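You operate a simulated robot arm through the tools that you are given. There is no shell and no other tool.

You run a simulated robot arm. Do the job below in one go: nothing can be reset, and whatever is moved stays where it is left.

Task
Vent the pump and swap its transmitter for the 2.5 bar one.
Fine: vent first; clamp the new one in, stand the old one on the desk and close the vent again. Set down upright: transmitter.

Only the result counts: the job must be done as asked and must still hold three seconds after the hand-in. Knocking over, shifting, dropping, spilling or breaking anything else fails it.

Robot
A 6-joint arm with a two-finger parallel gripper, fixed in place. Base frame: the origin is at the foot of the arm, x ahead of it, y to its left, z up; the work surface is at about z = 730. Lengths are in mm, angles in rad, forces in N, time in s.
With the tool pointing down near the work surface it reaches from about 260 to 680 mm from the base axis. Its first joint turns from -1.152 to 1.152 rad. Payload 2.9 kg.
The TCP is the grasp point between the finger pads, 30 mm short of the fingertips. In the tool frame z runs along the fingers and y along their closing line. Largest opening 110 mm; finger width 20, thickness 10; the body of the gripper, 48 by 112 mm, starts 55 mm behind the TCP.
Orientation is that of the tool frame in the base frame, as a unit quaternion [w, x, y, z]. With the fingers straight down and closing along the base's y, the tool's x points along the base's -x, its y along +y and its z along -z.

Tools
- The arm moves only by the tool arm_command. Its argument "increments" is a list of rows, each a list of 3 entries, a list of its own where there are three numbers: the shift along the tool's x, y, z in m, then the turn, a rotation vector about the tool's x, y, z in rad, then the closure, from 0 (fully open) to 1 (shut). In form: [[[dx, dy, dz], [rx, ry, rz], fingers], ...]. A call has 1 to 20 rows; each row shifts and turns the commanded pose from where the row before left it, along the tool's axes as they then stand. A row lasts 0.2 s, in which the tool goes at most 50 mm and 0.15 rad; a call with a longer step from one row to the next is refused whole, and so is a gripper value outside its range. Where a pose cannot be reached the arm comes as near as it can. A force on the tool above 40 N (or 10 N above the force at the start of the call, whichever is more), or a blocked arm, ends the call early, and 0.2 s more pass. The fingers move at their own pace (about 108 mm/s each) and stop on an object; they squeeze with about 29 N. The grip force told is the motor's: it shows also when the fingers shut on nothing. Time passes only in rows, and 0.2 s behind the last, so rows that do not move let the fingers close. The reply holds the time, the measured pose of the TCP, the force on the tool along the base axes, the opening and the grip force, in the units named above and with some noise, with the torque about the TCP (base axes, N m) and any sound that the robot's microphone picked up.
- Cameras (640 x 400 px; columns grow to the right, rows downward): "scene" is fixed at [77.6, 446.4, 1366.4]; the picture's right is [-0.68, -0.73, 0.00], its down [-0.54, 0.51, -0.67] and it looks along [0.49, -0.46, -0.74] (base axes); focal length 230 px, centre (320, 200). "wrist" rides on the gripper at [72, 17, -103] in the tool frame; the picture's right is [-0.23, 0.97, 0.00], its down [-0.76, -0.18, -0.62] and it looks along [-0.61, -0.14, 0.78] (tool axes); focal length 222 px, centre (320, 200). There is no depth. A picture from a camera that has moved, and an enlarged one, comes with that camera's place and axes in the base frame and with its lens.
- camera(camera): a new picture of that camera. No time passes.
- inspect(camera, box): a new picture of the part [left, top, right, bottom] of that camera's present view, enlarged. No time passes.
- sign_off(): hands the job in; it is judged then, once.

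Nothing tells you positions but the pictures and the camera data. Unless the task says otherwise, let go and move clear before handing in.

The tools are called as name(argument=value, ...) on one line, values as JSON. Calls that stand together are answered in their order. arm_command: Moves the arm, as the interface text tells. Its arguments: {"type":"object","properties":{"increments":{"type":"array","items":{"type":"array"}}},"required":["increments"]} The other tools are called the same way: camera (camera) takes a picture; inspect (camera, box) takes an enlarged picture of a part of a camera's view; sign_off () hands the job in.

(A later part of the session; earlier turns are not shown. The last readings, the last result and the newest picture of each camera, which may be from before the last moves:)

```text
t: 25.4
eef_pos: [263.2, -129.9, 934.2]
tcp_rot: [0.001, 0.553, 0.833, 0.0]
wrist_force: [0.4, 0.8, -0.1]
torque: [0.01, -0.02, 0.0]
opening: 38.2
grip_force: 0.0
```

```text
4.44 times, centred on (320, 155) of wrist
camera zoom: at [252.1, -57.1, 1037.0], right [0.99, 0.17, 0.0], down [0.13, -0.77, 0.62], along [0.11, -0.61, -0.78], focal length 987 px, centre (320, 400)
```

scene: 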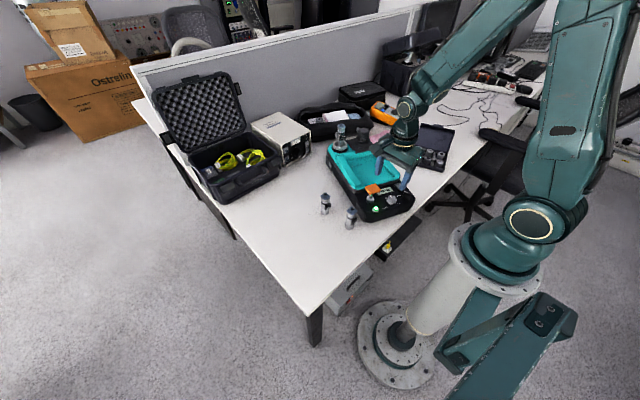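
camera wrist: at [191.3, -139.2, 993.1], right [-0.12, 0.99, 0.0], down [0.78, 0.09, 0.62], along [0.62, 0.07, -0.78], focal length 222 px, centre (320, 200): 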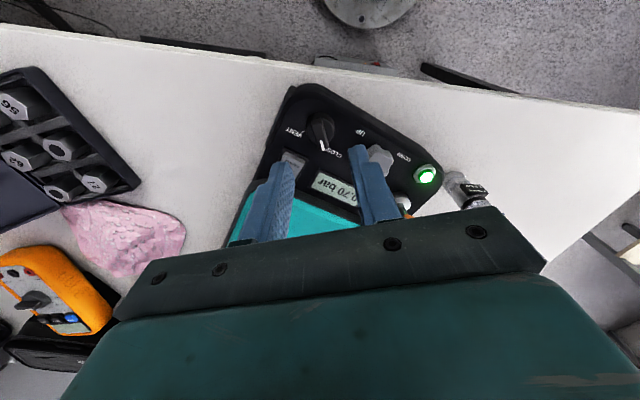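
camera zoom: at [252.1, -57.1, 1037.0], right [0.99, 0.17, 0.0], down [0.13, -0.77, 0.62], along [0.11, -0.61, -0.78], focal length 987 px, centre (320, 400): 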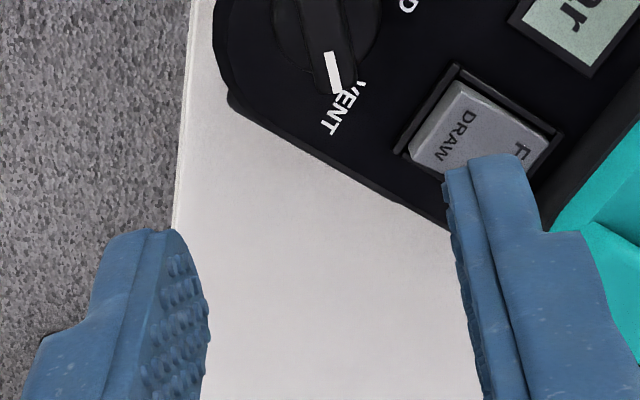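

Vent is open and the display reads 0.00 bar. Next I go over the clamp lever at about (638, -162), with the fingers set to close across it.

arm_command(increments=[[[0, 0, -0.035], [0, 0, -0.14], 0.5], [[0, 0, -0.035], [0, 0, -0.14], 0.5], [[0, 0, 0], [0, 0, -0.14], 0.5], [[0, 0, 0], [0, 0, -0.14], 0.5], [[0, 0, 0], [0, 0, -0.142], 0.5], [[-0.0436, 0.0177, 0], [0, 0, 0], 0.5], [[-0.0436, 0.0177, 0], [0, 0, 0], 0.5], [[-0.0436, 0.0177, 0], [0, 0, 0], 0.5], [[-0.0436, 0.0177, 0], [0, 0, 0], 0.5], [[-0.0436, 0.0177, 0], [0, 0, 0], 0.5], [[-0.0436, 0.0177, 0], [0, 0, 0], 0.5], [[-0.0436, 0.0177, 0], [0, 0, 0], 0.5], [[-0.0436, 0.0177, 0], [0, 0, 0], 0.5], [[0, 0, 0.03], [0, 0, 0], 0.5], [[0, 0, 0], [0, 0, 0], 0.5]])

camera(camera="wrist")

inspect(camera="wrist", box=[260, 70, 390, 190])

inspect(camera="scene", box=[310, 100, 400, 160])

```text
t: 28.6
eef_pos: [637.6, -160.3, 976.2]
tcp_rot: [0.0, 0.232, 0.973, 0.0]
wrist_force: [0.4, 0.2, 1.1]
torque: [-0.02, -0.01, 0.01]
opening: 54.8
grip_force: 0.1
```

```text
taken
camera wrist: at [581.3, -112.7, 1079.3], right [0.64, 0.77, 0.0], down [0.6, -0.5, 0.62], along [0.48, -0.4, -0.78], focal length 222 px, centre (320, 200)
```

wrist: 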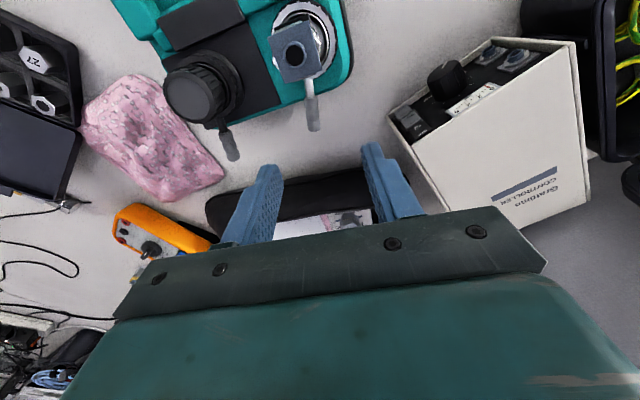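

```text
3.33 times, centred on (325, 130) of wrist
camera zoom: at [581.3, -112.7, 1079.3], right [0.64, 0.77, 0.0], down [0.6, -0.5, 0.62], along [0.48, -0.4, -0.78], focal length 740 px, centre (303, 433)
```

zoom: 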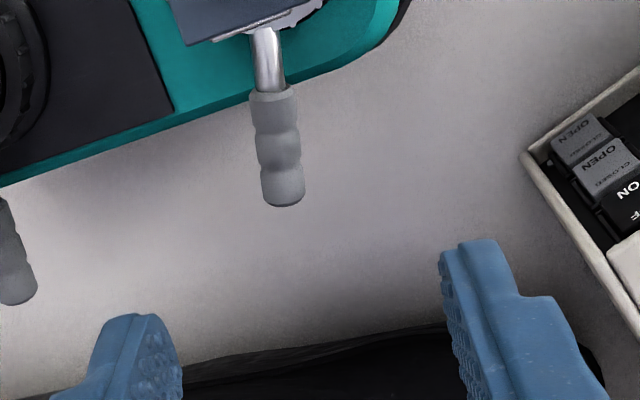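

```text
6.67 times, centred on (355, 130) of scene
camera zoom: at [77.6, 446.4, 1366.4], right [-0.68, -0.73, 0.0], down [-0.54, 0.51, -0.67], along [0.49, -0.46, -0.74], focal length 1531 px, centre (87, 667)
```

zoom: 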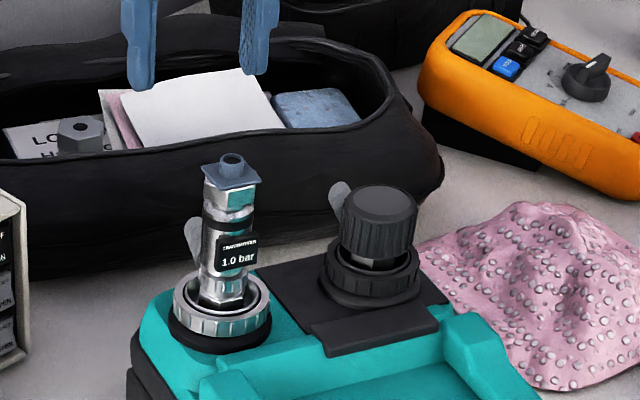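

The lever's grip is centred near (636, -168, 846), pointing about -32°. I align over it and descend partway.

arm_command(increments=[[[-0.00245, -0.0075, 0], [0, 0, 0.09], 0.5], [[0, 0, 0.03], [0, 0, 0], 0.5], [[0, 0, 0.03], [0, 0, 0], 0.5], [[0, 0, 0.02], [0, 0, 0], 0.5], [[0, 0, 0], [0, 0, 0], 0.5]])

inspect(camera="wrist", box=[250, 80, 390, 200])

inspect(camera="scene", box=[310, 100, 400, 160])

```text
t: 29.8
eef_pos: [638.2, -169.7, 894.7]
tcp_rot: [0.001, 0.276, 0.961, 0.0]
wrist_force: [-0.4, 0.6, 0.0]
torque: [0.0, 0.01, 0.02]
opening: 55.0
grip_force: 0.0
```

```text
3.33 times, centred on (320, 140) of wrist
camera zoom: at [586.0, -117.4, 997.3], right [0.71, 0.7, 0.0], down [0.55, -0.55, 0.62], along [0.44, -0.44, -0.78], focal length 740 px, centre (320, 400)
```

zoom: 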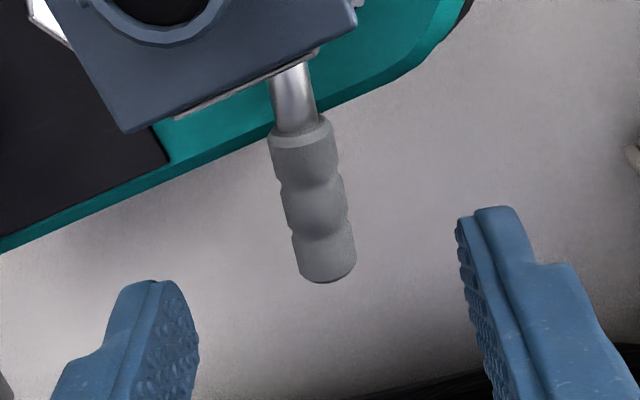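

```text
6.67 times, centred on (355, 130) of scene
camera zoom: at [77.6, 446.4, 1366.4], right [-0.68, -0.73, 0.0], down [-0.54, 0.51, -0.67], along [0.49, -0.46, -0.74], focal length 1531 px, centre (87, 667)
```

zoom: 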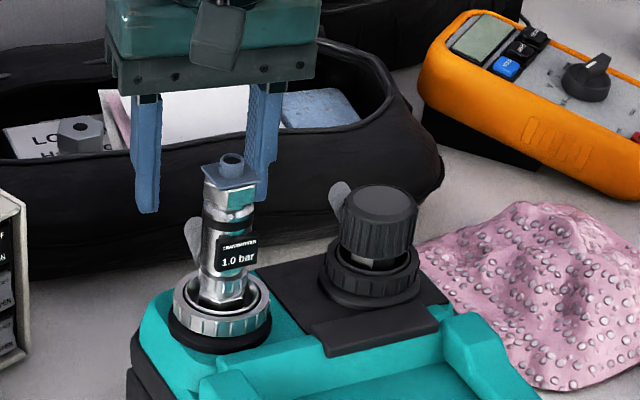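

The grip is nearly under the TCP. I adjust slightly, descend to z≈866 and close on it.

arm_command(increments=[[[0.004, 0, 0.01], [0, 0, 0.05], 0.5], [[0, 0, 0.01], [0, 0, 0], 0.5], [[0, 0, 0.008], [0, 0, 0], 0.5], [[0, 0, 0], [0, 0, 0], 0.6], [[0, 0, 0], [0, 0, 0], 0.7], [[0, 0, 0], [0, 0, 0], 0.8], [[0, 0, 0], [0, 0, 0], 0.9], [[0, 0, 0], [0, 0, 0], 1.0], [[0, 0, 0], [0, 0, 0], 1.0]])

inspect(camera="wrist", box=[250, 80, 390, 200])

inspect(camera="scene", box=[310, 100, 400, 160])

```text
t: 31.8
eef_pos: [636.0, -168.3, 866.7]
tcp_rot: [0.0, 0.301, 0.954, 0.0]
wrist_force: [-3.9, -6.0, 0.7]
torque: [-0.1, 0.18, 0.59]
opening: 13.9
grip_force: 28.8
```

```text
3.33 times, centred on (320, 140) of wrist
camera zoom: at [585.9, -112.8, 969.0], right [0.74, 0.67, 0.0], down [0.52, -0.58, 0.62], along [0.42, -0.46, -0.78], focal length 740 px, centre (320, 400)
```

zoom: 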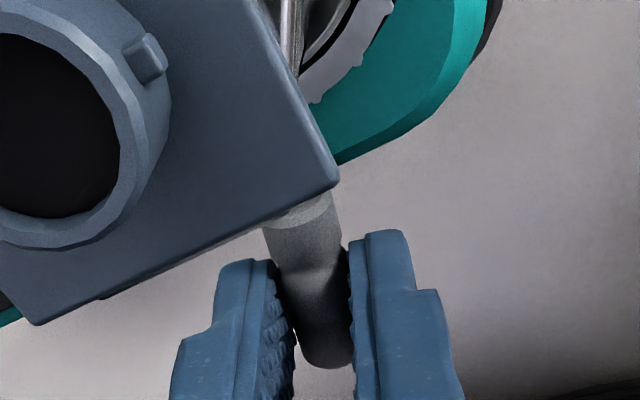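

```text
6.67 times, centred on (355, 130) of scene
camera zoom: at [77.5, 446.3, 1366.4], right [-0.68, -0.73, 0.0], down [-0.54, 0.51, -0.67], along [0.49, -0.46, -0.74], focal length 1531 px, centre (87, 667)
```

zoom: 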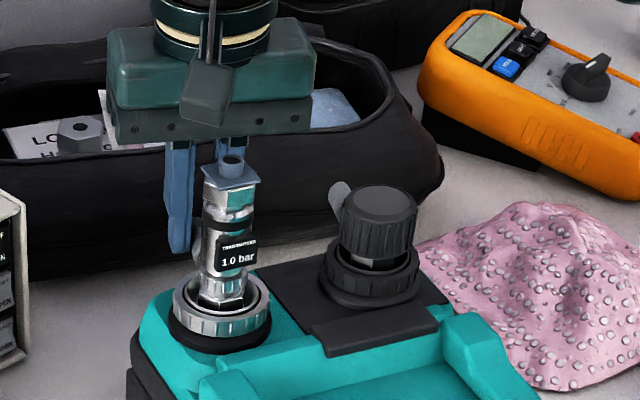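

The lever is gripped (13.9 mm). I try a small counter-clockwise swing around the port centre and watch the forces.

arm_command(increments=[[[0.0001, 0.0035, 0], [0, 0, -0.05], 1], [[0.0001, 0.0035, 0], [0, 0, -0.05], 1], [[0, 0, 0], [0, 0, 0], 1]])

```text
t: 32.6
eef_pos: [638.9, -161.7, 865.9]
tcp_rot: [0.0, 0.253, 0.968, 0.0]
wrist_force: [-3.3, -15.4, 0.7]
torque: [-0.32, 0.16, 0.83]
opening: 14.0
grip_force: 28.7
```

inspect(camera="wrist", box=[250, 80, 390, 200])

inspect(camera="scene", box=[310, 100, 400, 160])

```text
3.33 times, centred on (320, 140) of wrist
camera zoom: at [584.5, -111.3, 969.0], right [0.67, 0.74, 0.0], down [0.58, -0.53, 0.62], along [0.46, -0.42, -0.78], focal length 740 px, centre (320, 400)
```

zoom: 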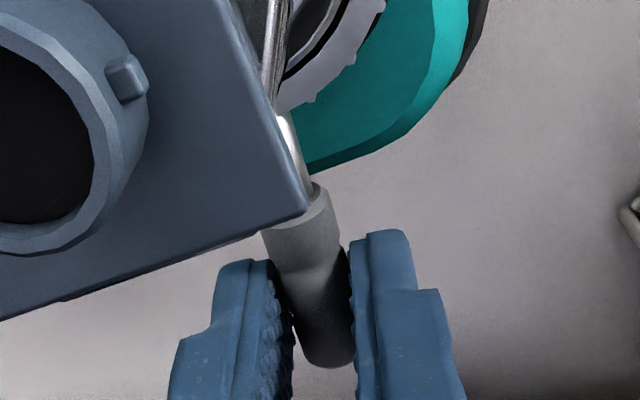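

```text
6.67 times, centred on (355, 130) of scene
camera zoom: at [77.6, 446.1, 1366.5], right [-0.68, -0.73, 0.0], down [-0.54, 0.51, -0.67], along [0.49, -0.46, -0.74], focal length 1531 px, centre (87, 667)
```

zoom: 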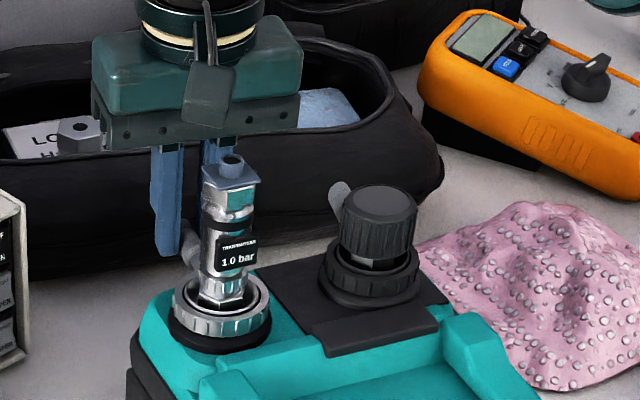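

The lever moved with the fingers, against friction, and the pump stayed put. I continue counter-clockwise.

arm_command(increments=[[[0.0002, 0.0056, 0], [0, 0, -0.08], 1], [[0.0002, 0.0056, 0], [0, 0, -0.08], 1], [[0.0002, 0.0056, 0], [0, 0, -0.08], 1], [[0.0002, 0.0056, 0], [0, 0, -0.08], 1], [[0, 0, 0], [0, 0, 0], 1]])

inspect(camera="wrist", box=[250, 80, 390, 200])

inspect(camera="scene", box=[310, 100, 400, 160])

```text
t: 33.8
eef_pos: [645.3, -139.5, 866.9]
tcp_rot: [-0.002, 0.094, 0.996, 0.001]
wrist_force: [-14.5, -8.7, 0.2]
torque: [-0.2, 0.55, 0.6]
opening: 14.6
grip_force: 29.5
```

```text
3.33 times, centred on (320, 140) of wrist
camera zoom: at [578.4, -110.5, 969.3], right [0.41, 0.91, 0.0], down [0.72, -0.32, 0.62], along [0.57, -0.25, -0.78], focal length 740 px, centre (320, 400)
```

zoom: 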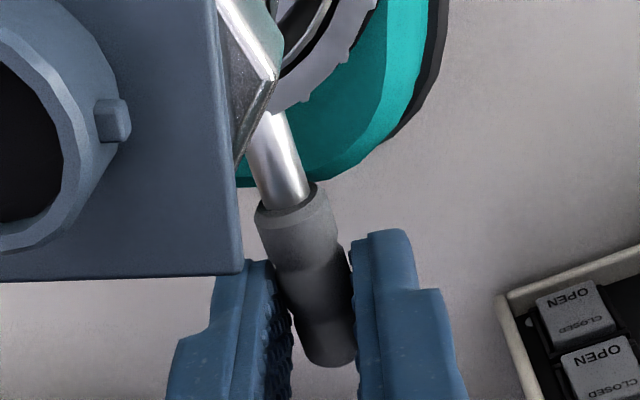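

```text
6.67 times, centred on (355, 130) of scene
camera zoom: at [77.3, 446.3, 1366.4], right [-0.68, -0.73, 0.0], down [-0.54, 0.51, -0.67], along [0.49, -0.46, -0.74], focal length 1531 px, centre (87, 667)
```

zoom: 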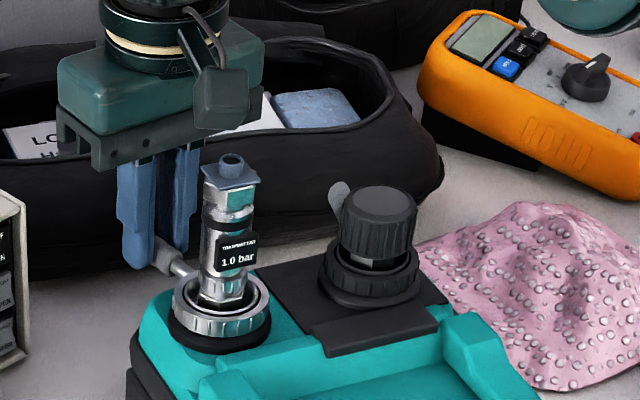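

The lever keeps turning. I continue with a slightly tighter arc to relieve the radial pull.

arm_command(increments=[[[0.0012, 0.0055, 0], [0, 0, -0.08], 1], [[0.0012, 0.0055, 0], [0, 0, -0.08], 1], [[0.0004, 0.0055, 0], [0, 0, -0.08], 1], [[0.0004, 0.0055, 0], [0, 0, -0.08], 1], [[0.0003, 0.0055, 0], [0, 0, -0.08], 1], [[0, 0, 0], [0, 0, 0], 1]])

inspect(camera="wrist", box=[250, 80, 390, 200])

inspect(camera="scene", box=[310, 100, 400, 160])

```text
t: 35.2
eef_pos: [643.5, -112.6, 866.4]
tcp_rot: [0.001, -0.104, 0.995, 0.0]
wrist_force: [-16.2, -17.7, 0.8]
torque: [-0.42, 0.41, 0.73]
opening: 15.6
grip_force: 28.8
```

```text
3.33 times, centred on (320, 140) of wrist
camera zoom: at [569.2, -111.6, 969.1], right [0.02, 1.0, 0.0], down [0.78, -0.02, 0.62], along [0.62, -0.01, -0.78], focal length 740 px, centre (320, 400)
```

zoom: 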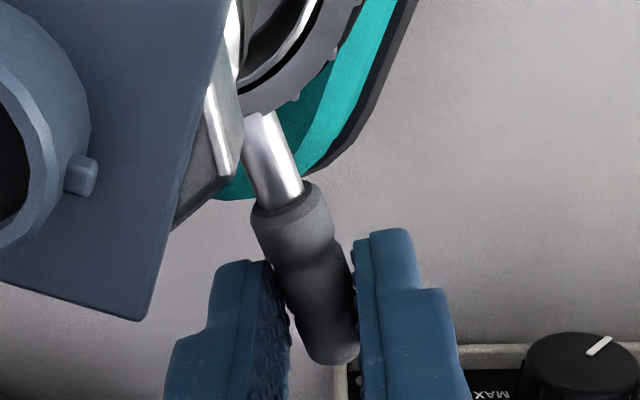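

```text
6.67 times, centred on (355, 130) of scene
camera zoom: at [77.2, 446.1, 1366.5], right [-0.68, -0.73, 0.0], down [-0.54, 0.51, -0.67], along [0.49, -0.46, -0.74], focal length 1531 px, centre (87, 667)
```

zoom: 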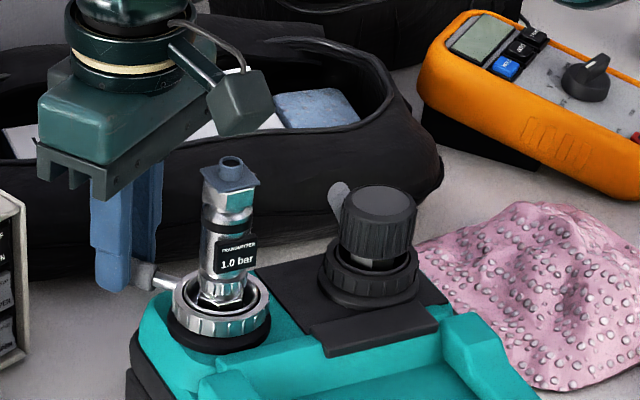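

The ring has turned about 45°. I continue the swing with a bit more inward correction and watch for the stop.

arm_command(increments=[[[0.002, 0.0055, 0], [0, 0, -0.08], 1], [[0.001, 0.0055, 0], [0, 0, -0.08], 1], [[0.0005, 0.0055, 0], [0, 0, -0.08], 1], [[0.0004, 0.0055, 0], [0, 0, -0.08], 1], [[0, 0, 0], [0, 0, 0], 1]])

inspect(camera="wrist", box=[250, 80, 390, 200])

inspect(camera="scene", box=[310, 100, 400, 160])

```text
t: 36.4
eef_pos: [633.5, -93.6, 866.6]
tcp_rot: [0.0, -0.261, 0.965, -0.001]
wrist_force: [-6.4, -19.0, 0.7]
torque: [-0.44, 0.07, 0.77]
opening: 16.0
grip_force: 29.0
```

```text
3.33 times, centred on (320, 140) of wrist
camera zoom: at [562.4, -115.6, 969.0], right [-0.3, 0.96, 0.0], down [0.75, 0.23, 0.62], along [0.6, 0.18, -0.78], focal length 740 px, centre (320, 400)
```

zoom: 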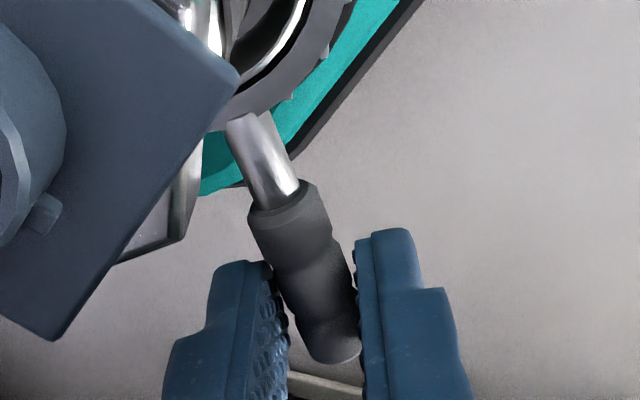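

```text
6.67 times, centred on (355, 130) of scene
camera zoom: at [77.5, 446.0, 1366.5], right [-0.68, -0.73, 0.0], down [-0.54, 0.51, -0.67], along [0.49, -0.46, -0.74], focal length 1531 px, centre (87, 667)
```

zoom: 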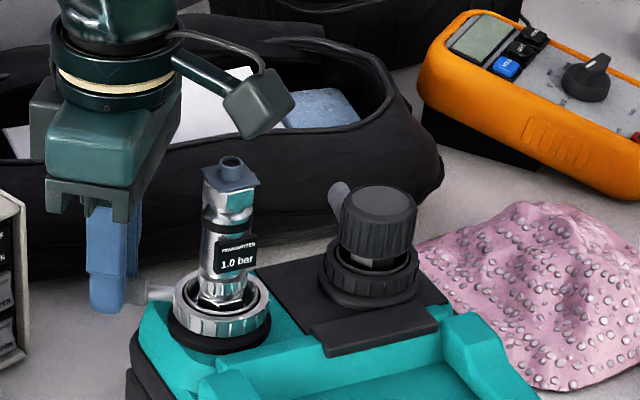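

Still moving steadily (about 63° so far). I keep going.

arm_command(increments=[[[0.0015, 0.0055, 0], [0, 0, -0.09], 1], [[0.0008, 0.0055, 0], [0, 0, -0.09], 1], [[0.0005, 0.0055, 0], [0, 0, -0.08], 1], [[0.0004, 0.0055, 0], [0, 0, -0.08], 1], [[0, 0, 0], [0, 0, 0], 1]])

inspect(camera="wrist", box=[250, 80, 390, 200])

inspect(camera="scene", box=[310, 100, 400, 160])

```text
t: 37.6
eef_pos: [618.6, -72.7, 866.9]
tcp_rot: [0.003, -0.425, 0.905, 0.0]
wrist_force: [18.1, 12.3, 0.4]
torque: [0.81, -0.58, -0.57]
opening: 13.7
grip_force: 29.6
```

```text
3.33 times, centred on (320, 140) of wrist
camera zoom: at [559.4, -118.7, 969.0], right [-0.6, 0.8, 0.0], down [0.62, 0.47, 0.63], along [0.5, 0.38, -0.78], focal length 740 px, centre (320, 400)
```

zoom: 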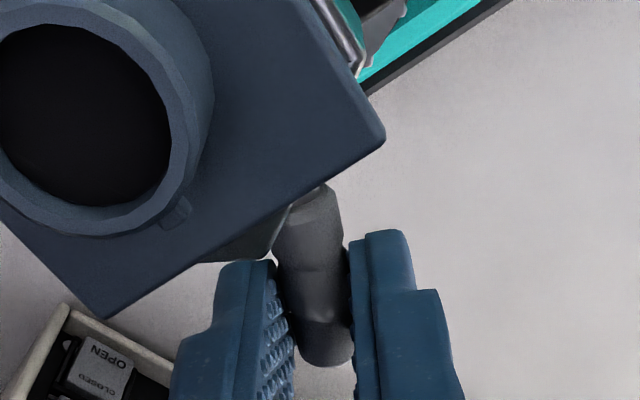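

```text
6.67 times, centred on (355, 130) of scene
camera zoom: at [78.2, 446.8, 1366.2], right [-0.68, -0.73, 0.0], down [-0.54, 0.51, -0.67], along [0.49, -0.46, -0.74], focal length 1531 px, centre (87, 667)
```

zoom: 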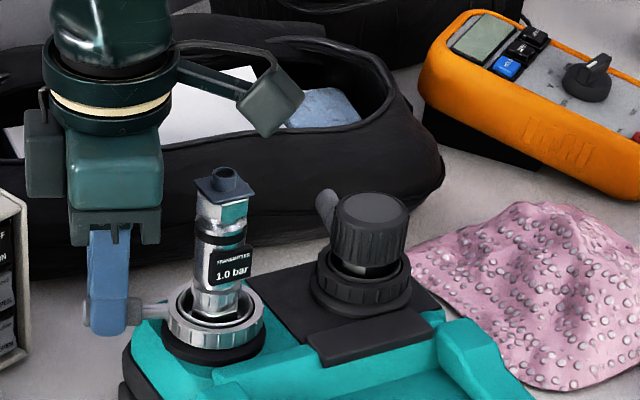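

The force reversed and the pump seems to have shifted a little at the last step, so the lever has likely reached its open stop. I stop pushing and look at the whole scene.

camera(camera="scene")

inspect(camera="scene", box=[300, 110, 430, 240])

```text
taken
```

scene: 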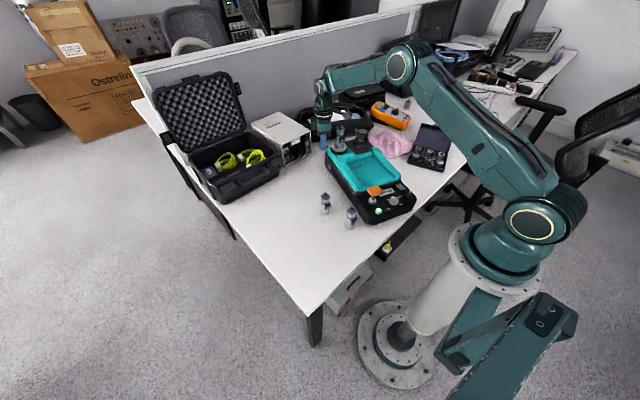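

```text
3.08 times, centred on (365, 175) of scene
camera zoom: at [78.2, 446.8, 1366.2], right [-0.68, -0.73, 0.0], down [-0.54, 0.51, -0.67], along [0.49, -0.46, -0.74], focal length 707 px, centre (182, 277)
```

zoom: 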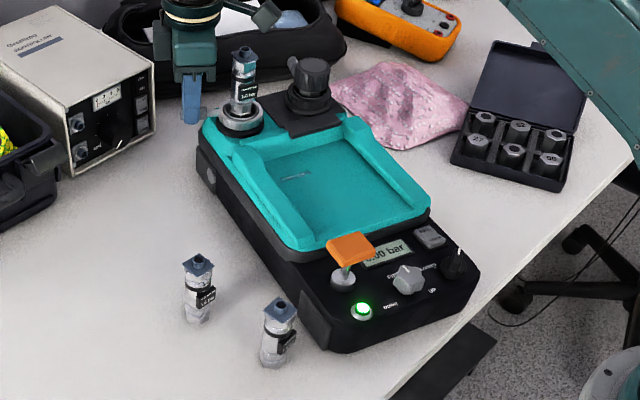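

The pump has shifted a few mm. I relax the grip forces before letting go of the lever.

arm_command(increments=[[[-0.002, -0.001, 0], [0, 0, 0.04], 1], [[0, 0, 0], [0, 0, 0], 1]])

```text
t: 38.2
eef_pos: [619.4, -74.6, 865.9]
tcp_rot: [0.001, -0.405, 0.915, 0.0]
wrist_force: [11.7, 16.0, 8.3]
torque: [0.49, -0.35, -0.12]
opening: 13.5
grip_force: 28.8
```

arm_command(increments=[[[-0.003, 0, 0], [0, 0, 0.0], 1], [[-0.001, 0, 0], [0, 0, 0], 1], [[0, 0, 0], [0, 0, 0], 1]])

```text
t: 39.0
eef_pos: [621.7, -75.7, 866.1]
tcp_rot: [-0.003, -0.399, 0.917, 0.001]
wrist_force: [-21.2, -9.9, 26.9]
torque: [-0.47, 0.79, -0.49]
opening: 13.5
grip_force: 29.3
```

I release the lever now by opening the fingers moderately, without moving.

arm_command(increments=[[[0.001, 0, 0], [0, 0, 0], 0.85], [[0, 0, 0], [0, 0, 0], 0.7], [[0, 0, 0], [0, 0, 0], 0.6], [[0, 0, 0], [0, 0, 0], 0.6]])

camera(camera="wrist")

inspect(camera="scene", box=[310, 100, 400, 160])

```text
t: 40.0
eef_pos: [621.6, -74.2, 865.1]
tcp_rot: [0.0, -0.403, 0.915, -0.001]
wrist_force: [0.1, -0.3, 0.4]
torque: [0.01, 0.02, 0.0]
opening: 44.3
grip_force: 0.0
```

```text
taken
camera wrist: at [561.1, -116.1, 967.9], right [-0.56, 0.83, 0.0], down [0.65, 0.44, 0.62], along [0.51, 0.35, -0.78], focal length 222 px, centre (320, 200)
```

wrist: 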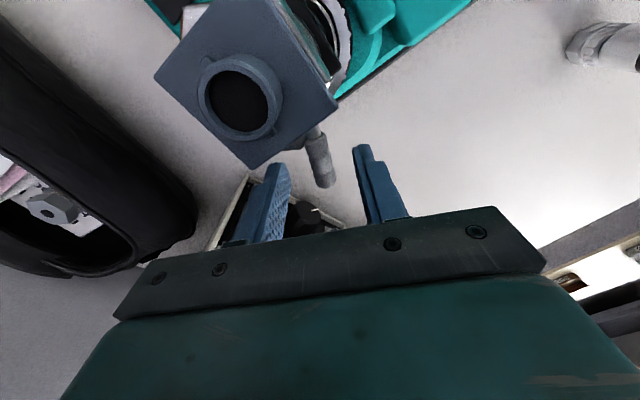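

```text
6.67 times, centred on (355, 130) of scene
camera zoom: at [77.6, 446.4, 1366.4], right [-0.68, -0.73, 0.0], down [-0.54, 0.51, -0.67], along [0.49, -0.46, -0.74], focal length 1531 px, centre (87, 667)
```

zoom: 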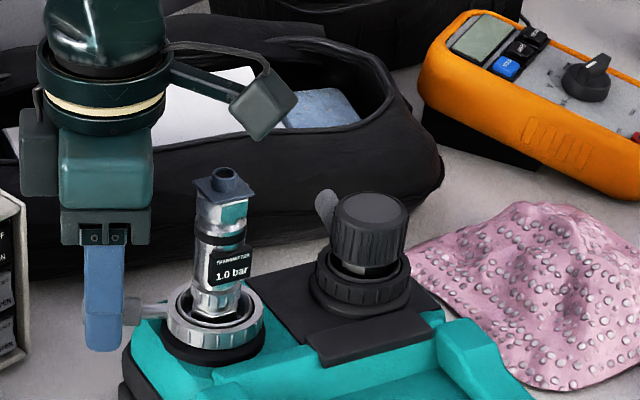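

Released cleanly. I rise straight up and check the state of the port.

arm_command(increments=[[[0, 0, -0.03], [0, 0, 0], 0.6], [[0, 0, -0.045], [0, 0, 0], 0.6], [[0, 0, -0.045], [0, 0, 0], 0.5], [[0, 0, -0.03], [0, 0, 0], 0.5], [[0, 0, 0], [0, 0, 0], 0.5]])

camera(camera="wrist")

inspect(camera="scene", box=[320, 115, 380, 160])

inspect(camera="scene", box=[300, 110, 430, 240])

```text
t: 41.2
eef_pos: [622.4, -74.2, 1015.5]
tcp_rot: [0.0, -0.402, 0.915, 0.0]
wrist_force: [0.5, 0.2, -0.2]
torque: [0.04, 0.01, -0.01]
opening: 55.0
grip_force: 0.0
```

```text
taken
camera wrist: at [561.8, -115.2, 1119.2], right [-0.56, 0.83, 0.0], down [0.65, 0.44, 0.62], along [0.51, 0.35, -0.78], focal length 222 px, centre (320, 200)
```

wrist: 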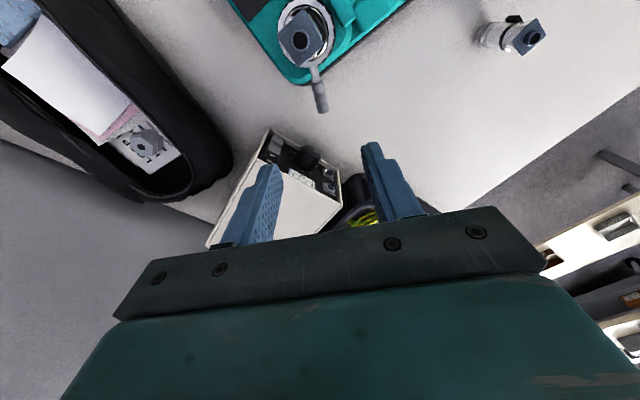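

```text
8.89 times, centred on (350, 138) of scene
camera zoom: at [77.6, 446.4, 1366.4], right [-0.68, -0.73, 0.0], down [-0.54, 0.51, -0.67], along [0.49, -0.46, -0.74], focal length 2041 px, centre (53, 756)
```

zoom: 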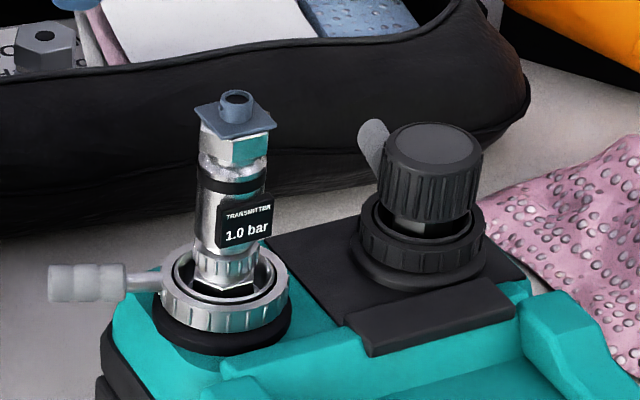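

```text
3.08 times, centred on (365, 175) of scene
camera zoom: at [77.6, 446.4, 1366.4], right [-0.68, -0.73, 0.0], down [-0.54, 0.51, -0.67], along [0.49, -0.46, -0.74], focal length 707 px, centre (182, 277)
```

zoom: 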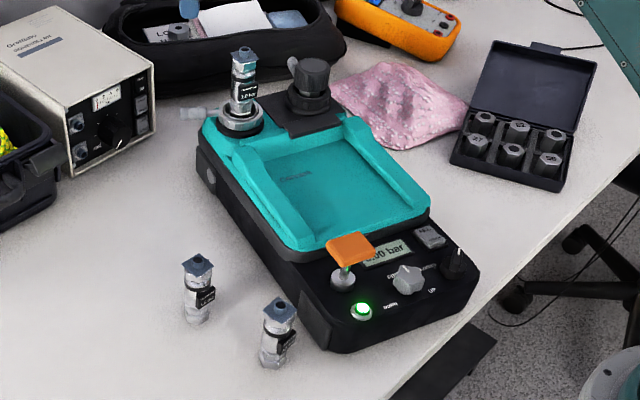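

The collar has rotated to the open side and the pump moved about 1 cm; the transmitter top is now near (575, -119, 933). I position over it to check alignment before gripping.

arm_command(increments=[[[0, 0, 0], [0, 0, 0.138], 0.2], [[0, 0, 0], [0, 0, 0.138], 0.2], [[0, 0, 0], [0, 0, 0.138], 0.2], [[0, 0, 0], [0, 0, 0.138], 0.2], [[0, 0, 0], [0, 0, 0.138], 0.2], [[0, 0, 0], [0, 0, 0.138], 0.2], [[0.0235, -0.0225, 0], [0, 0, 0], 0.2], [[0.0235, -0.0225, 0], [0, 0, 0], 0.2], [[0, 0, 0], [0, 0, 0], 0.2]])

camera(camera="wrist")

inspect(camera="wrist", box=[250, 60, 390, 180])

```text
t: 43.2
eef_pos: [575.5, -119.8, 1017.5]
tcp_rot: [-0.001, -0.001, 1.0, 0.0]
wrist_force: [-0.2, 0.6, 0.5]
torque: [0.04, 0.03, 0.02]
opening: 87.9
grip_force: 0.1
```

```text
taken
camera wrist: at [503.2, -103.7, 1120.6], right [0.23, 0.97, 0.0], down [0.76, -0.18, 0.62], along [0.61, -0.14, -0.78], focal length 222 px, centre (320, 200)
```

wrist: 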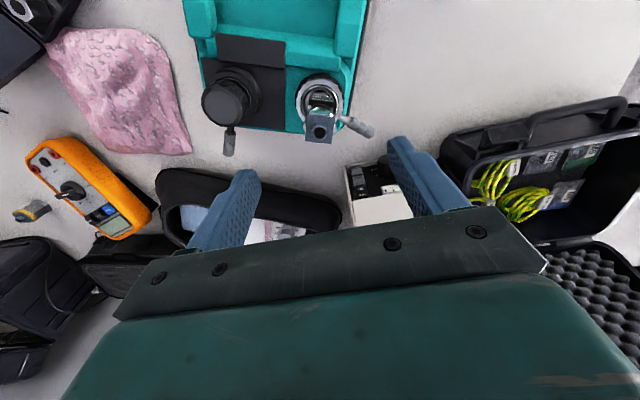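

```text
3.33 times, centred on (320, 120) of wrist
camera zoom: at [503.2, -103.7, 1120.6], right [0.23, 0.97, 0.0], down [0.76, -0.18, 0.62], along [0.61, -0.14, -0.78], focal length 740 px, centre (320, 467)
```

zoom: 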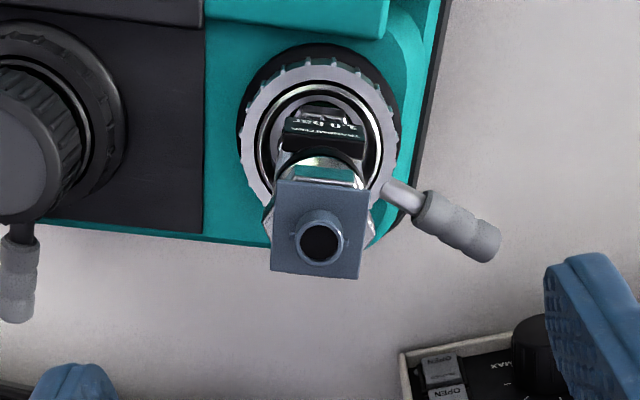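

The transmitter is right under the TCP, label facing -x. I zoom in to see the flats of its hex parts, and the loose ones too.

inspect(camera="wrist", box=[295, 75, 350, 125])

inspect(camera="scene", box=[328, 120, 358, 158])

inspect(camera="scene", box=[340, 200, 362, 234])

```text
8.00 times, centred on (322, 100) of wrist
camera zoom: at [503.2, -103.7, 1120.6], right [0.23, 0.97, 0.0], down [0.76, -0.18, 0.62], along [0.61, -0.14, -0.78], focal length 1777 px, centre (300, 1000)
```

zoom: 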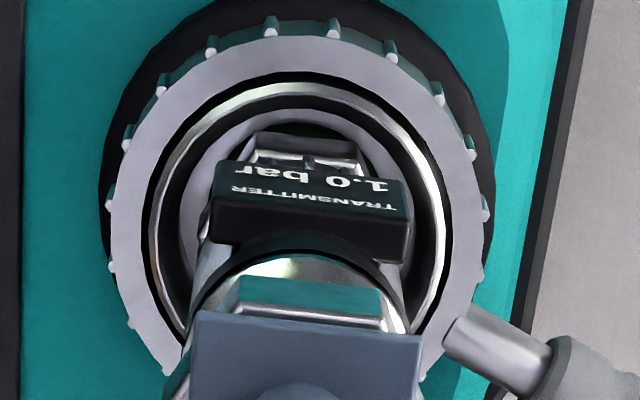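

```text
10.53 times, centred on (343, 139) of scene
camera zoom: at [77.6, 446.4, 1366.4], right [-0.68, -0.73, 0.0], down [-0.54, 0.51, -0.67], along [0.49, -0.46, -0.74], focal length 2418 px, centre (78, 842)
```

zoom: 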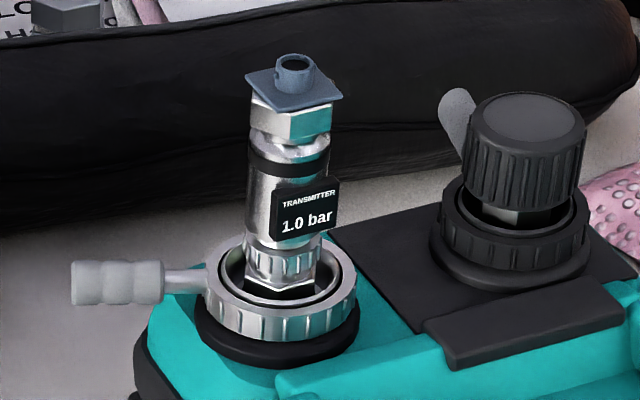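

```text
11.76 times, centred on (351, 217) of scene
camera zoom: at [77.6, 446.4, 1366.4], right [-0.68, -0.73, 0.0], down [-0.54, 0.51, -0.67], along [0.49, -0.46, -0.74], focal length 2702 px, centre (-45, 0)
```

zoom: 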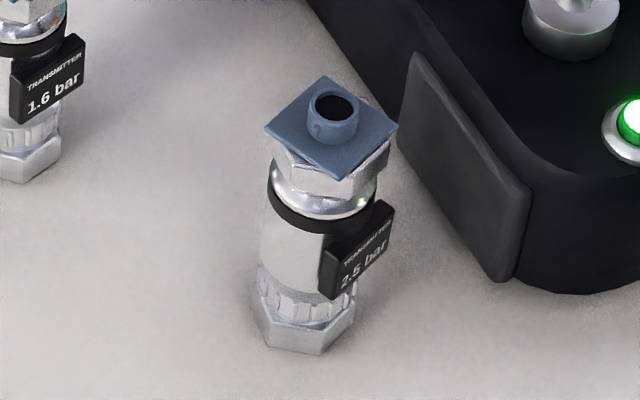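

Confirmed: the near loose one reads 2.5 bar. I'll grip the top hex nut across its flats (axis about -21°), so I rotate the tool to match and check from there.

arm_command(increments=[[[0, 0, 0], [0, 0, 0.149], 0.4], [[0, 0, 0], [0, 0, 0.149], 0.4], [[0, 0, 0], [0, 0, 0.149], 0.4], [[0, 0, 0], [0, 0, 0.149], 0.4], [[0, 0, 0], [0, 0, 0.149], 0.4], [[0, 0, 0], [0, 0, 0.149], 0.4], [[0, 0, 0], [0, 0, 0.149], 0.4], [[0, 0, 0], [0, 0, 0.149], 0.4], [[0, 0, 0], [0, 0, 0.149], 0.4], [[0, 0, 0], [0, 0, 0.149], 0.4], [[0, 0, 0], [0, 0, 0.149], 0.4], [[0, 0, 0], [0, 0, 0.149], 0.4], [[0, 0, 0], [0, 0, 0.149], 0.4], [[0, 0, 0.02], [0, 0, 0], 0.4], [[0, 0, 0], [0, 0, 0], 0.4]])

camera(camera="wrist")

inspect(camera="wrist", box=[250, 80, 390, 180])

```text
t: 46.4
eef_pos: [575.4, -119.9, 996.2]
tcp_rot: [0.0, 0.824, 0.567, 0.0]
wrist_force: [0.4, -0.2, -0.5]
torque: [0.0, 0.02, -0.02]
opening: 66.0
grip_force: 0.1
```

```text
taken
camera wrist: at [617.4, -58.2, 1099.7], right [0.83, -0.56, 0.0], down [-0.44, -0.65, 0.62], along [-0.35, -0.52, -0.78], focal length 222 px, centre (320, 200)
```

wrist: 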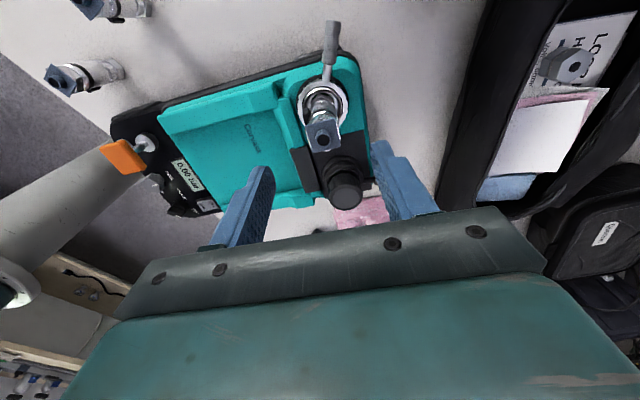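

```text
4.00 times, centred on (320, 130) of wrist
camera zoom: at [617.4, -58.2, 1099.7], right [0.83, -0.56, 0.0], down [-0.44, -0.65, 0.62], along [-0.35, -0.52, -0.78], focal length 888 px, centre (320, 480)
```

zoom: 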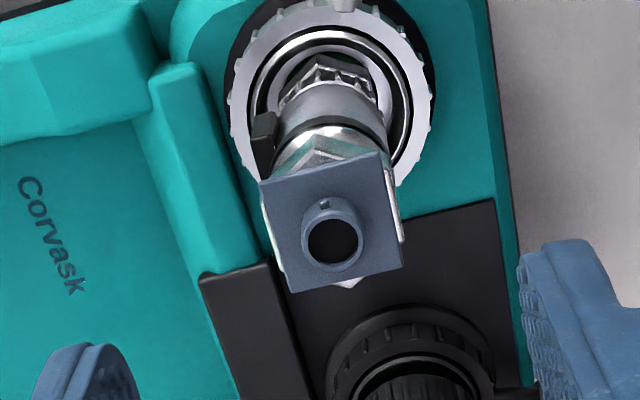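

The plate edges line up with the tool (≈-20°); the axis is about (577.8, -121). I shift 3 mm and descend to z≈922, fingers above the label.

arm_command(increments=[[[-0.0001, 0.0027, 0.01], [0, 0, 0], 0.4], [[0, 0, 0.025], [0, 0, 0], 0.4], [[0, 0, 0.02], [0, 0, 0], 0.45], [[0, 0, 0.014], [0, 0, 0], 0.5], [[0, 0, 0.005], [0, 0, 0], 0.55], [[0, 0, 0], [0, 0, 0], 0.55]])

inspect(camera="wrist", box=[250, 80, 390, 200])

inspect(camera="scene", box=[310, 100, 380, 160])

```text
t: 47.8
eef_pos: [577.4, -120.1, 922.6]
tcp_rot: [0.001, 0.824, 0.567, 0.0]
wrist_force: [-0.1, -0.2, -0.5]
torque: [0.04, -0.01, -0.01]
opening: 49.4
grip_force: 0.1
```

```text
3.33 times, centred on (320, 140) of wrist
camera zoom: at [618.9, -59.0, 1025.0], right [0.83, -0.56, 0.0], down [-0.44, -0.65, 0.62], along [-0.35, -0.52, -0.78], focal length 740 px, centre (320, 400)
```

zoom: 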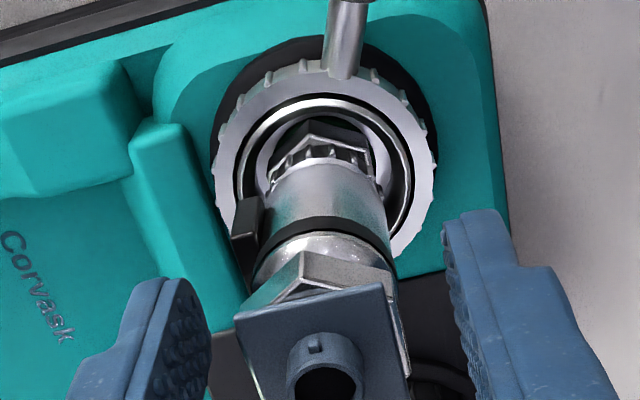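

```text
6.67 times, centred on (345, 130) of scene
camera zoom: at [77.6, 446.4, 1366.4], right [-0.68, -0.73, 0.0], down [-0.54, 0.51, -0.67], along [0.49, -0.46, -0.74], focal length 1531 px, centre (153, 667)
```

zoom: 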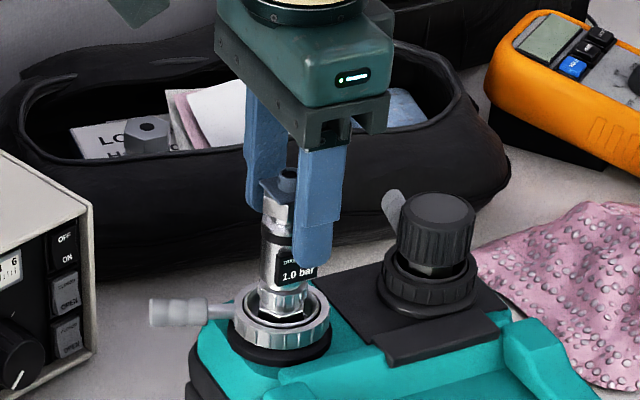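

I check the label's height relative to the fingertips before closing.

inspect(camera="wrist", box=[285, 120, 350, 175])

inspect(camera="scene", box=[330, 115, 365, 150])

```text
7.27 times, centred on (318, 148) of wrist
camera zoom: at [618.9, -59.0, 1025.0], right [0.83, -0.56, 0.0], down [-0.44, -0.65, 0.62], along [-0.35, -0.52, -0.78], focal length 1615 px, centre (338, 582)
```

zoom: 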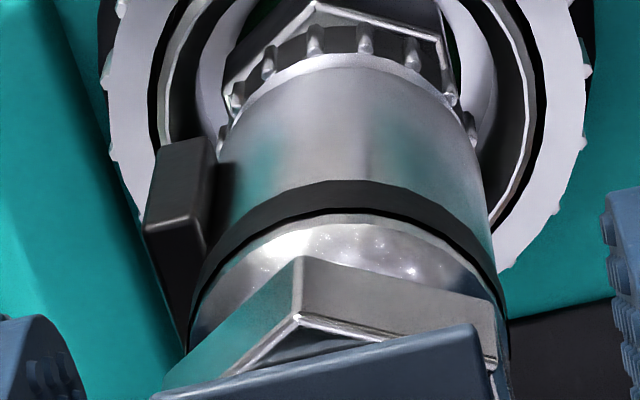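

```text
11.43 times, centred on (348, 132) of scene
camera zoom: at [77.6, 446.4, 1366.4], right [-0.68, -0.73, 0.0], down [-0.54, 0.51, -0.67], along [0.49, -0.46, -0.74], focal length 2625 px, centre (6, 971)
```

zoom: 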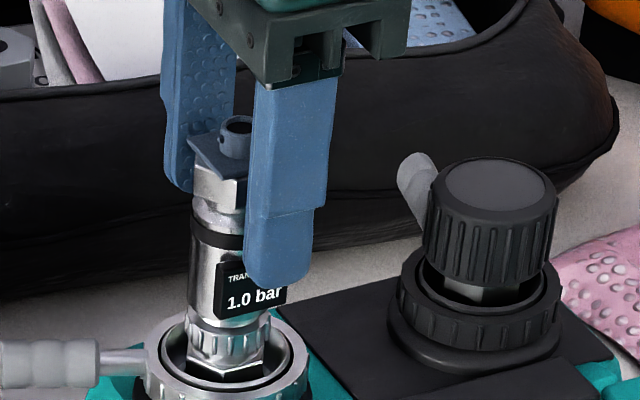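

The label top is about 10 mm below the fingertips. I close on the nut.

arm_command(increments=[[[0, 0, 0], [0, 0, 0], 0.65], [[0, 0, 0], [0, 0, 0], 0.72], [[0, 0, 0], [0, 0, 0], 0.78], [[0, 0, 0], [0, 0, 0], 0.85], [[0, 0, 0], [0, 0, 0], 1.0], [[0, 0, 0], [0, 0, 0], 1.0]])

inspect(camera="wrist", box=[250, 80, 390, 200])

inspect(camera="scene", box=[310, 100, 380, 160])

```text
t: 49.2
eef_pos: [576.7, -121.8, 921.9]
tcp_rot: [0.001, 0.824, 0.566, 0.0]
wrist_force: [0.9, -0.5, 0.3]
torque: [-0.02, -0.07, 0.0]
opening: 27.9
grip_force: 28.8
```

```text
3.33 times, centred on (320, 140) of wrist
camera zoom: at [618.9, -58.9, 1025.3], right [0.83, -0.56, 0.0], down [-0.44, -0.65, 0.62], along [-0.35, -0.52, -0.78], focal length 740 px, centre (320, 400)
```

zoom: 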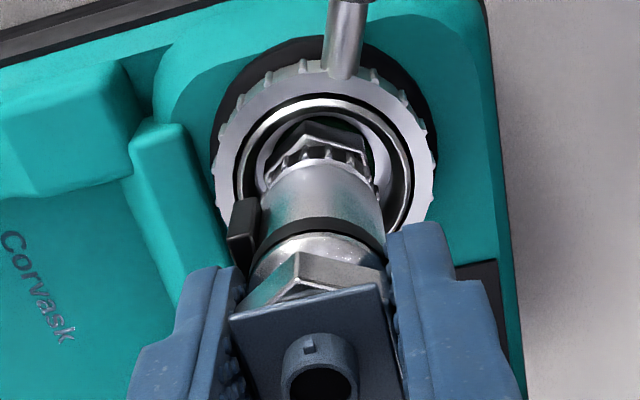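

```text
6.67 times, centred on (345, 130) of scene
camera zoom: at [77.6, 446.4, 1366.4], right [-0.68, -0.73, 0.0], down [-0.54, 0.51, -0.67], along [0.49, -0.46, -0.74], focal length 1531 px, centre (153, 667)
```

zoom: 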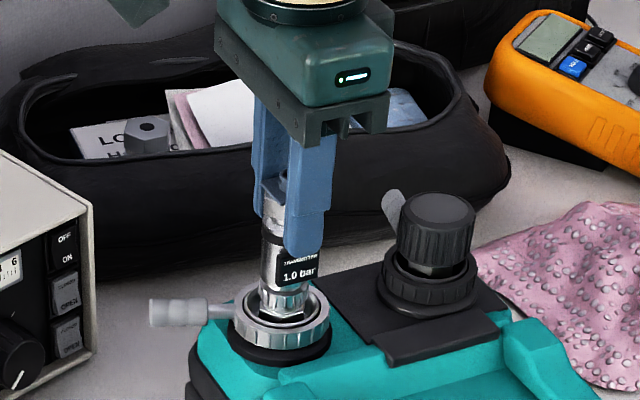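

Gripped at 27.9 mm. I lift a little and watch the force for any clamp resistance.

arm_command(increments=[[[0, 0, -0.002], [0, 0, 0], 1], [[0, 0, -0.003], [0, 0, 0], 1], [[0, 0, -0.003], [0, 0, 0], 1], [[0, 0, 0], [0, 0, 0], 1]])

inspect(camera="scene", box=[310, 100, 380, 160])

```text
t: 50.2
eef_pos: [577.0, -120.7, 930.4]
tcp_rot: [0.001, 0.824, 0.567, 0.0]
wrist_force: [-0.6, -0.2, -2.3]
torque: [-0.01, -0.06, -0.01]
opening: 27.7
grip_force: 28.8
```

```text
6.67 times, centred on (345, 130) of scene
camera zoom: at [77.6, 446.4, 1366.4], right [-0.68, -0.73, 0.0], down [-0.54, 0.51, -0.67], along [0.49, -0.46, -0.74], focal length 1531 px, centre (153, 667)
```

zoom: 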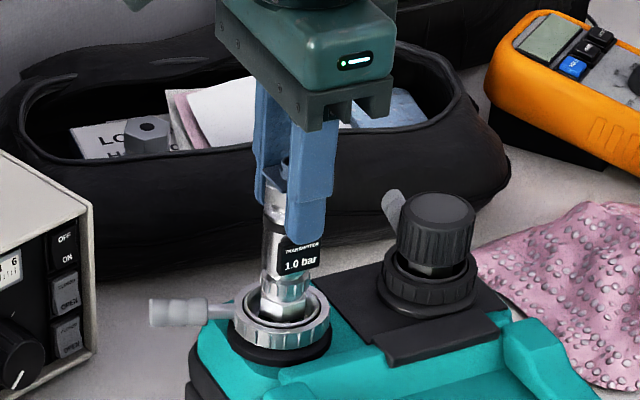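

It lifts freely (about 2 N of weight), so the clamp is open. I lift clear and look at the empty socket.

arm_command(increments=[[[0, 0, -0.015], [0, 0, 0], 1], [[0, 0, -0.025], [0, 0, 0], 1], [[0, 0, -0.03], [0, 0, 0], 1], [[0, 0, -0.03], [0, 0, 0], 1], [[0, 0, 0], [0, 0, 0], 1]])

inspect(camera="wrist", box=[250, 60, 390, 200])

inspect(camera="scene", box=[320, 90, 370, 160])

```text
t: 51.4
eef_pos: [575.5, -120.3, 1030.6]
tcp_rot: [0.0, 0.823, 0.567, 0.0]
wrist_force: [-0.1, 0.6, -1.7]
torque: [-0.01, -0.01, -0.02]
opening: 28.0
grip_force: 29.1
```

```text
2.86 times, centred on (320, 130) of wrist
camera zoom: at [617.8, -59.2, 1134.6], right [0.83, -0.56, 0.0], down [-0.44, -0.65, 0.62], along [-0.35, -0.52, -0.78], focal length 635 px, centre (320, 400)
```

zoom: 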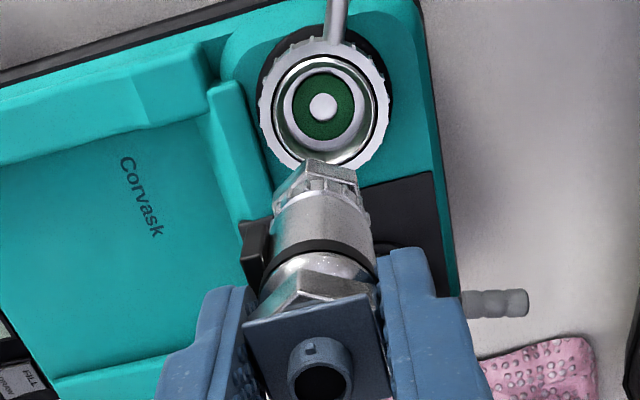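

```text
5.71 times, centred on (345, 125) of scene
camera zoom: at [77.6, 446.4, 1366.4], right [-0.68, -0.73, 0.0], down [-0.54, 0.51, -0.67], along [0.49, -0.46, -0.74], focal length 1312 px, centre (177, 629)
```

zoom: 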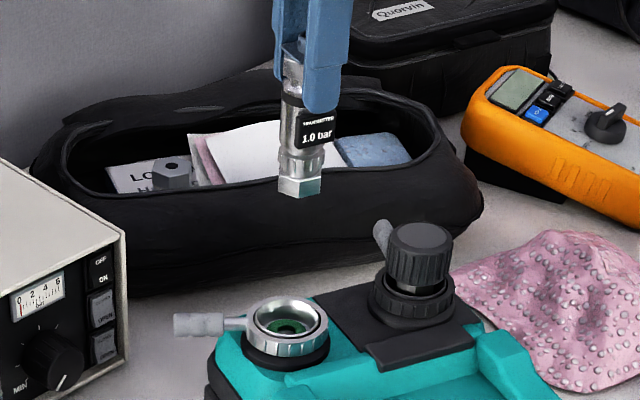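

The socket is round with a green seal and centre nozzle. I carry the 1.0 bar transmitter to a free spot on the desk at about (450, 180).

arm_command(increments=[[[0, 0, 0], [0, 0, -0.122], 1], [[0, 0, 0], [0, 0, -0.122], 1], [[0, 0, 0], [0, 0, -0.123], 1], [[0.0375, -0.0157, 0], [0, 0, 0], 1], [[0.0375, -0.0157, 0], [0, 0, 0], 1], [[0.0375, -0.0157, 0], [0, 0, 0], 1], [[0.0375, -0.0157, 0], [0, 0, 0], 1], [[0.0375, -0.0157, 0], [0, 0, 0], 1], [[0.0375, -0.0157, 0.01], [0, 0, 0], 1], [[0.0375, -0.0157, 0.02], [0, 0, 0], 1], [[0.0375, -0.0157, 0.03], [0, 0, 0], 1], [[0, 0, 0.04], [0, 0, 0], 1], [[0, 0, 0.04], [0, 0, 0], 1], [[0, 0, 0], [0, 0, 0], 1]])

camera(camera="scene")

camera(camera="wrist")

inspect(camera="scene", box=[250, 140, 380, 240])

```text
refused: row 11 steps farther than a row can; nothing moved
```

```text
taken
```

scene: 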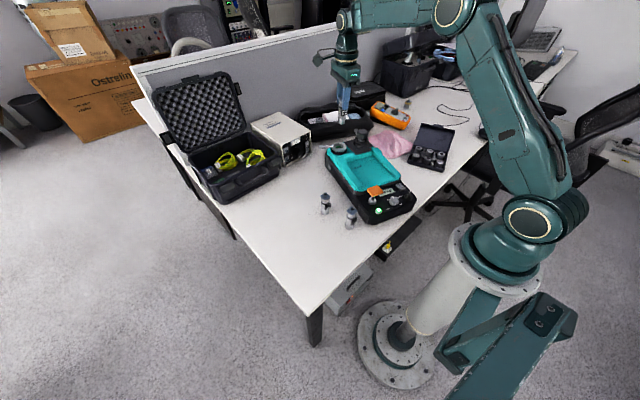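

```text
taken
camera wrist: at [617.8, -59.2, 1134.6], right [0.83, -0.56, 0.0], down [-0.44, -0.65, 0.62], along [-0.35, -0.52, -0.78], focal length 222 px, centre (320, 200)
```

wrist: 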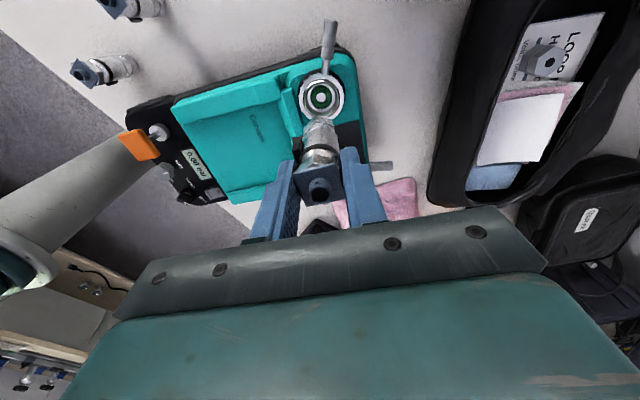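

```text
4.00 times, centred on (315, 190) of scene
camera zoom: at [77.6, 446.4, 1366.4], right [-0.68, -0.73, 0.0], down [-0.54, 0.51, -0.67], along [0.49, -0.46, -0.74], focal length 919 px, centre (340, 240)
```

zoom: 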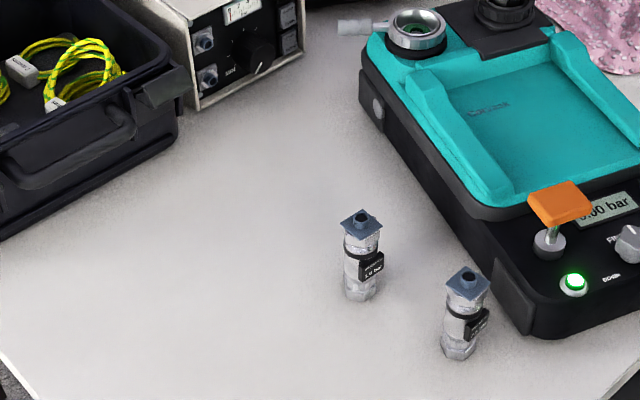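

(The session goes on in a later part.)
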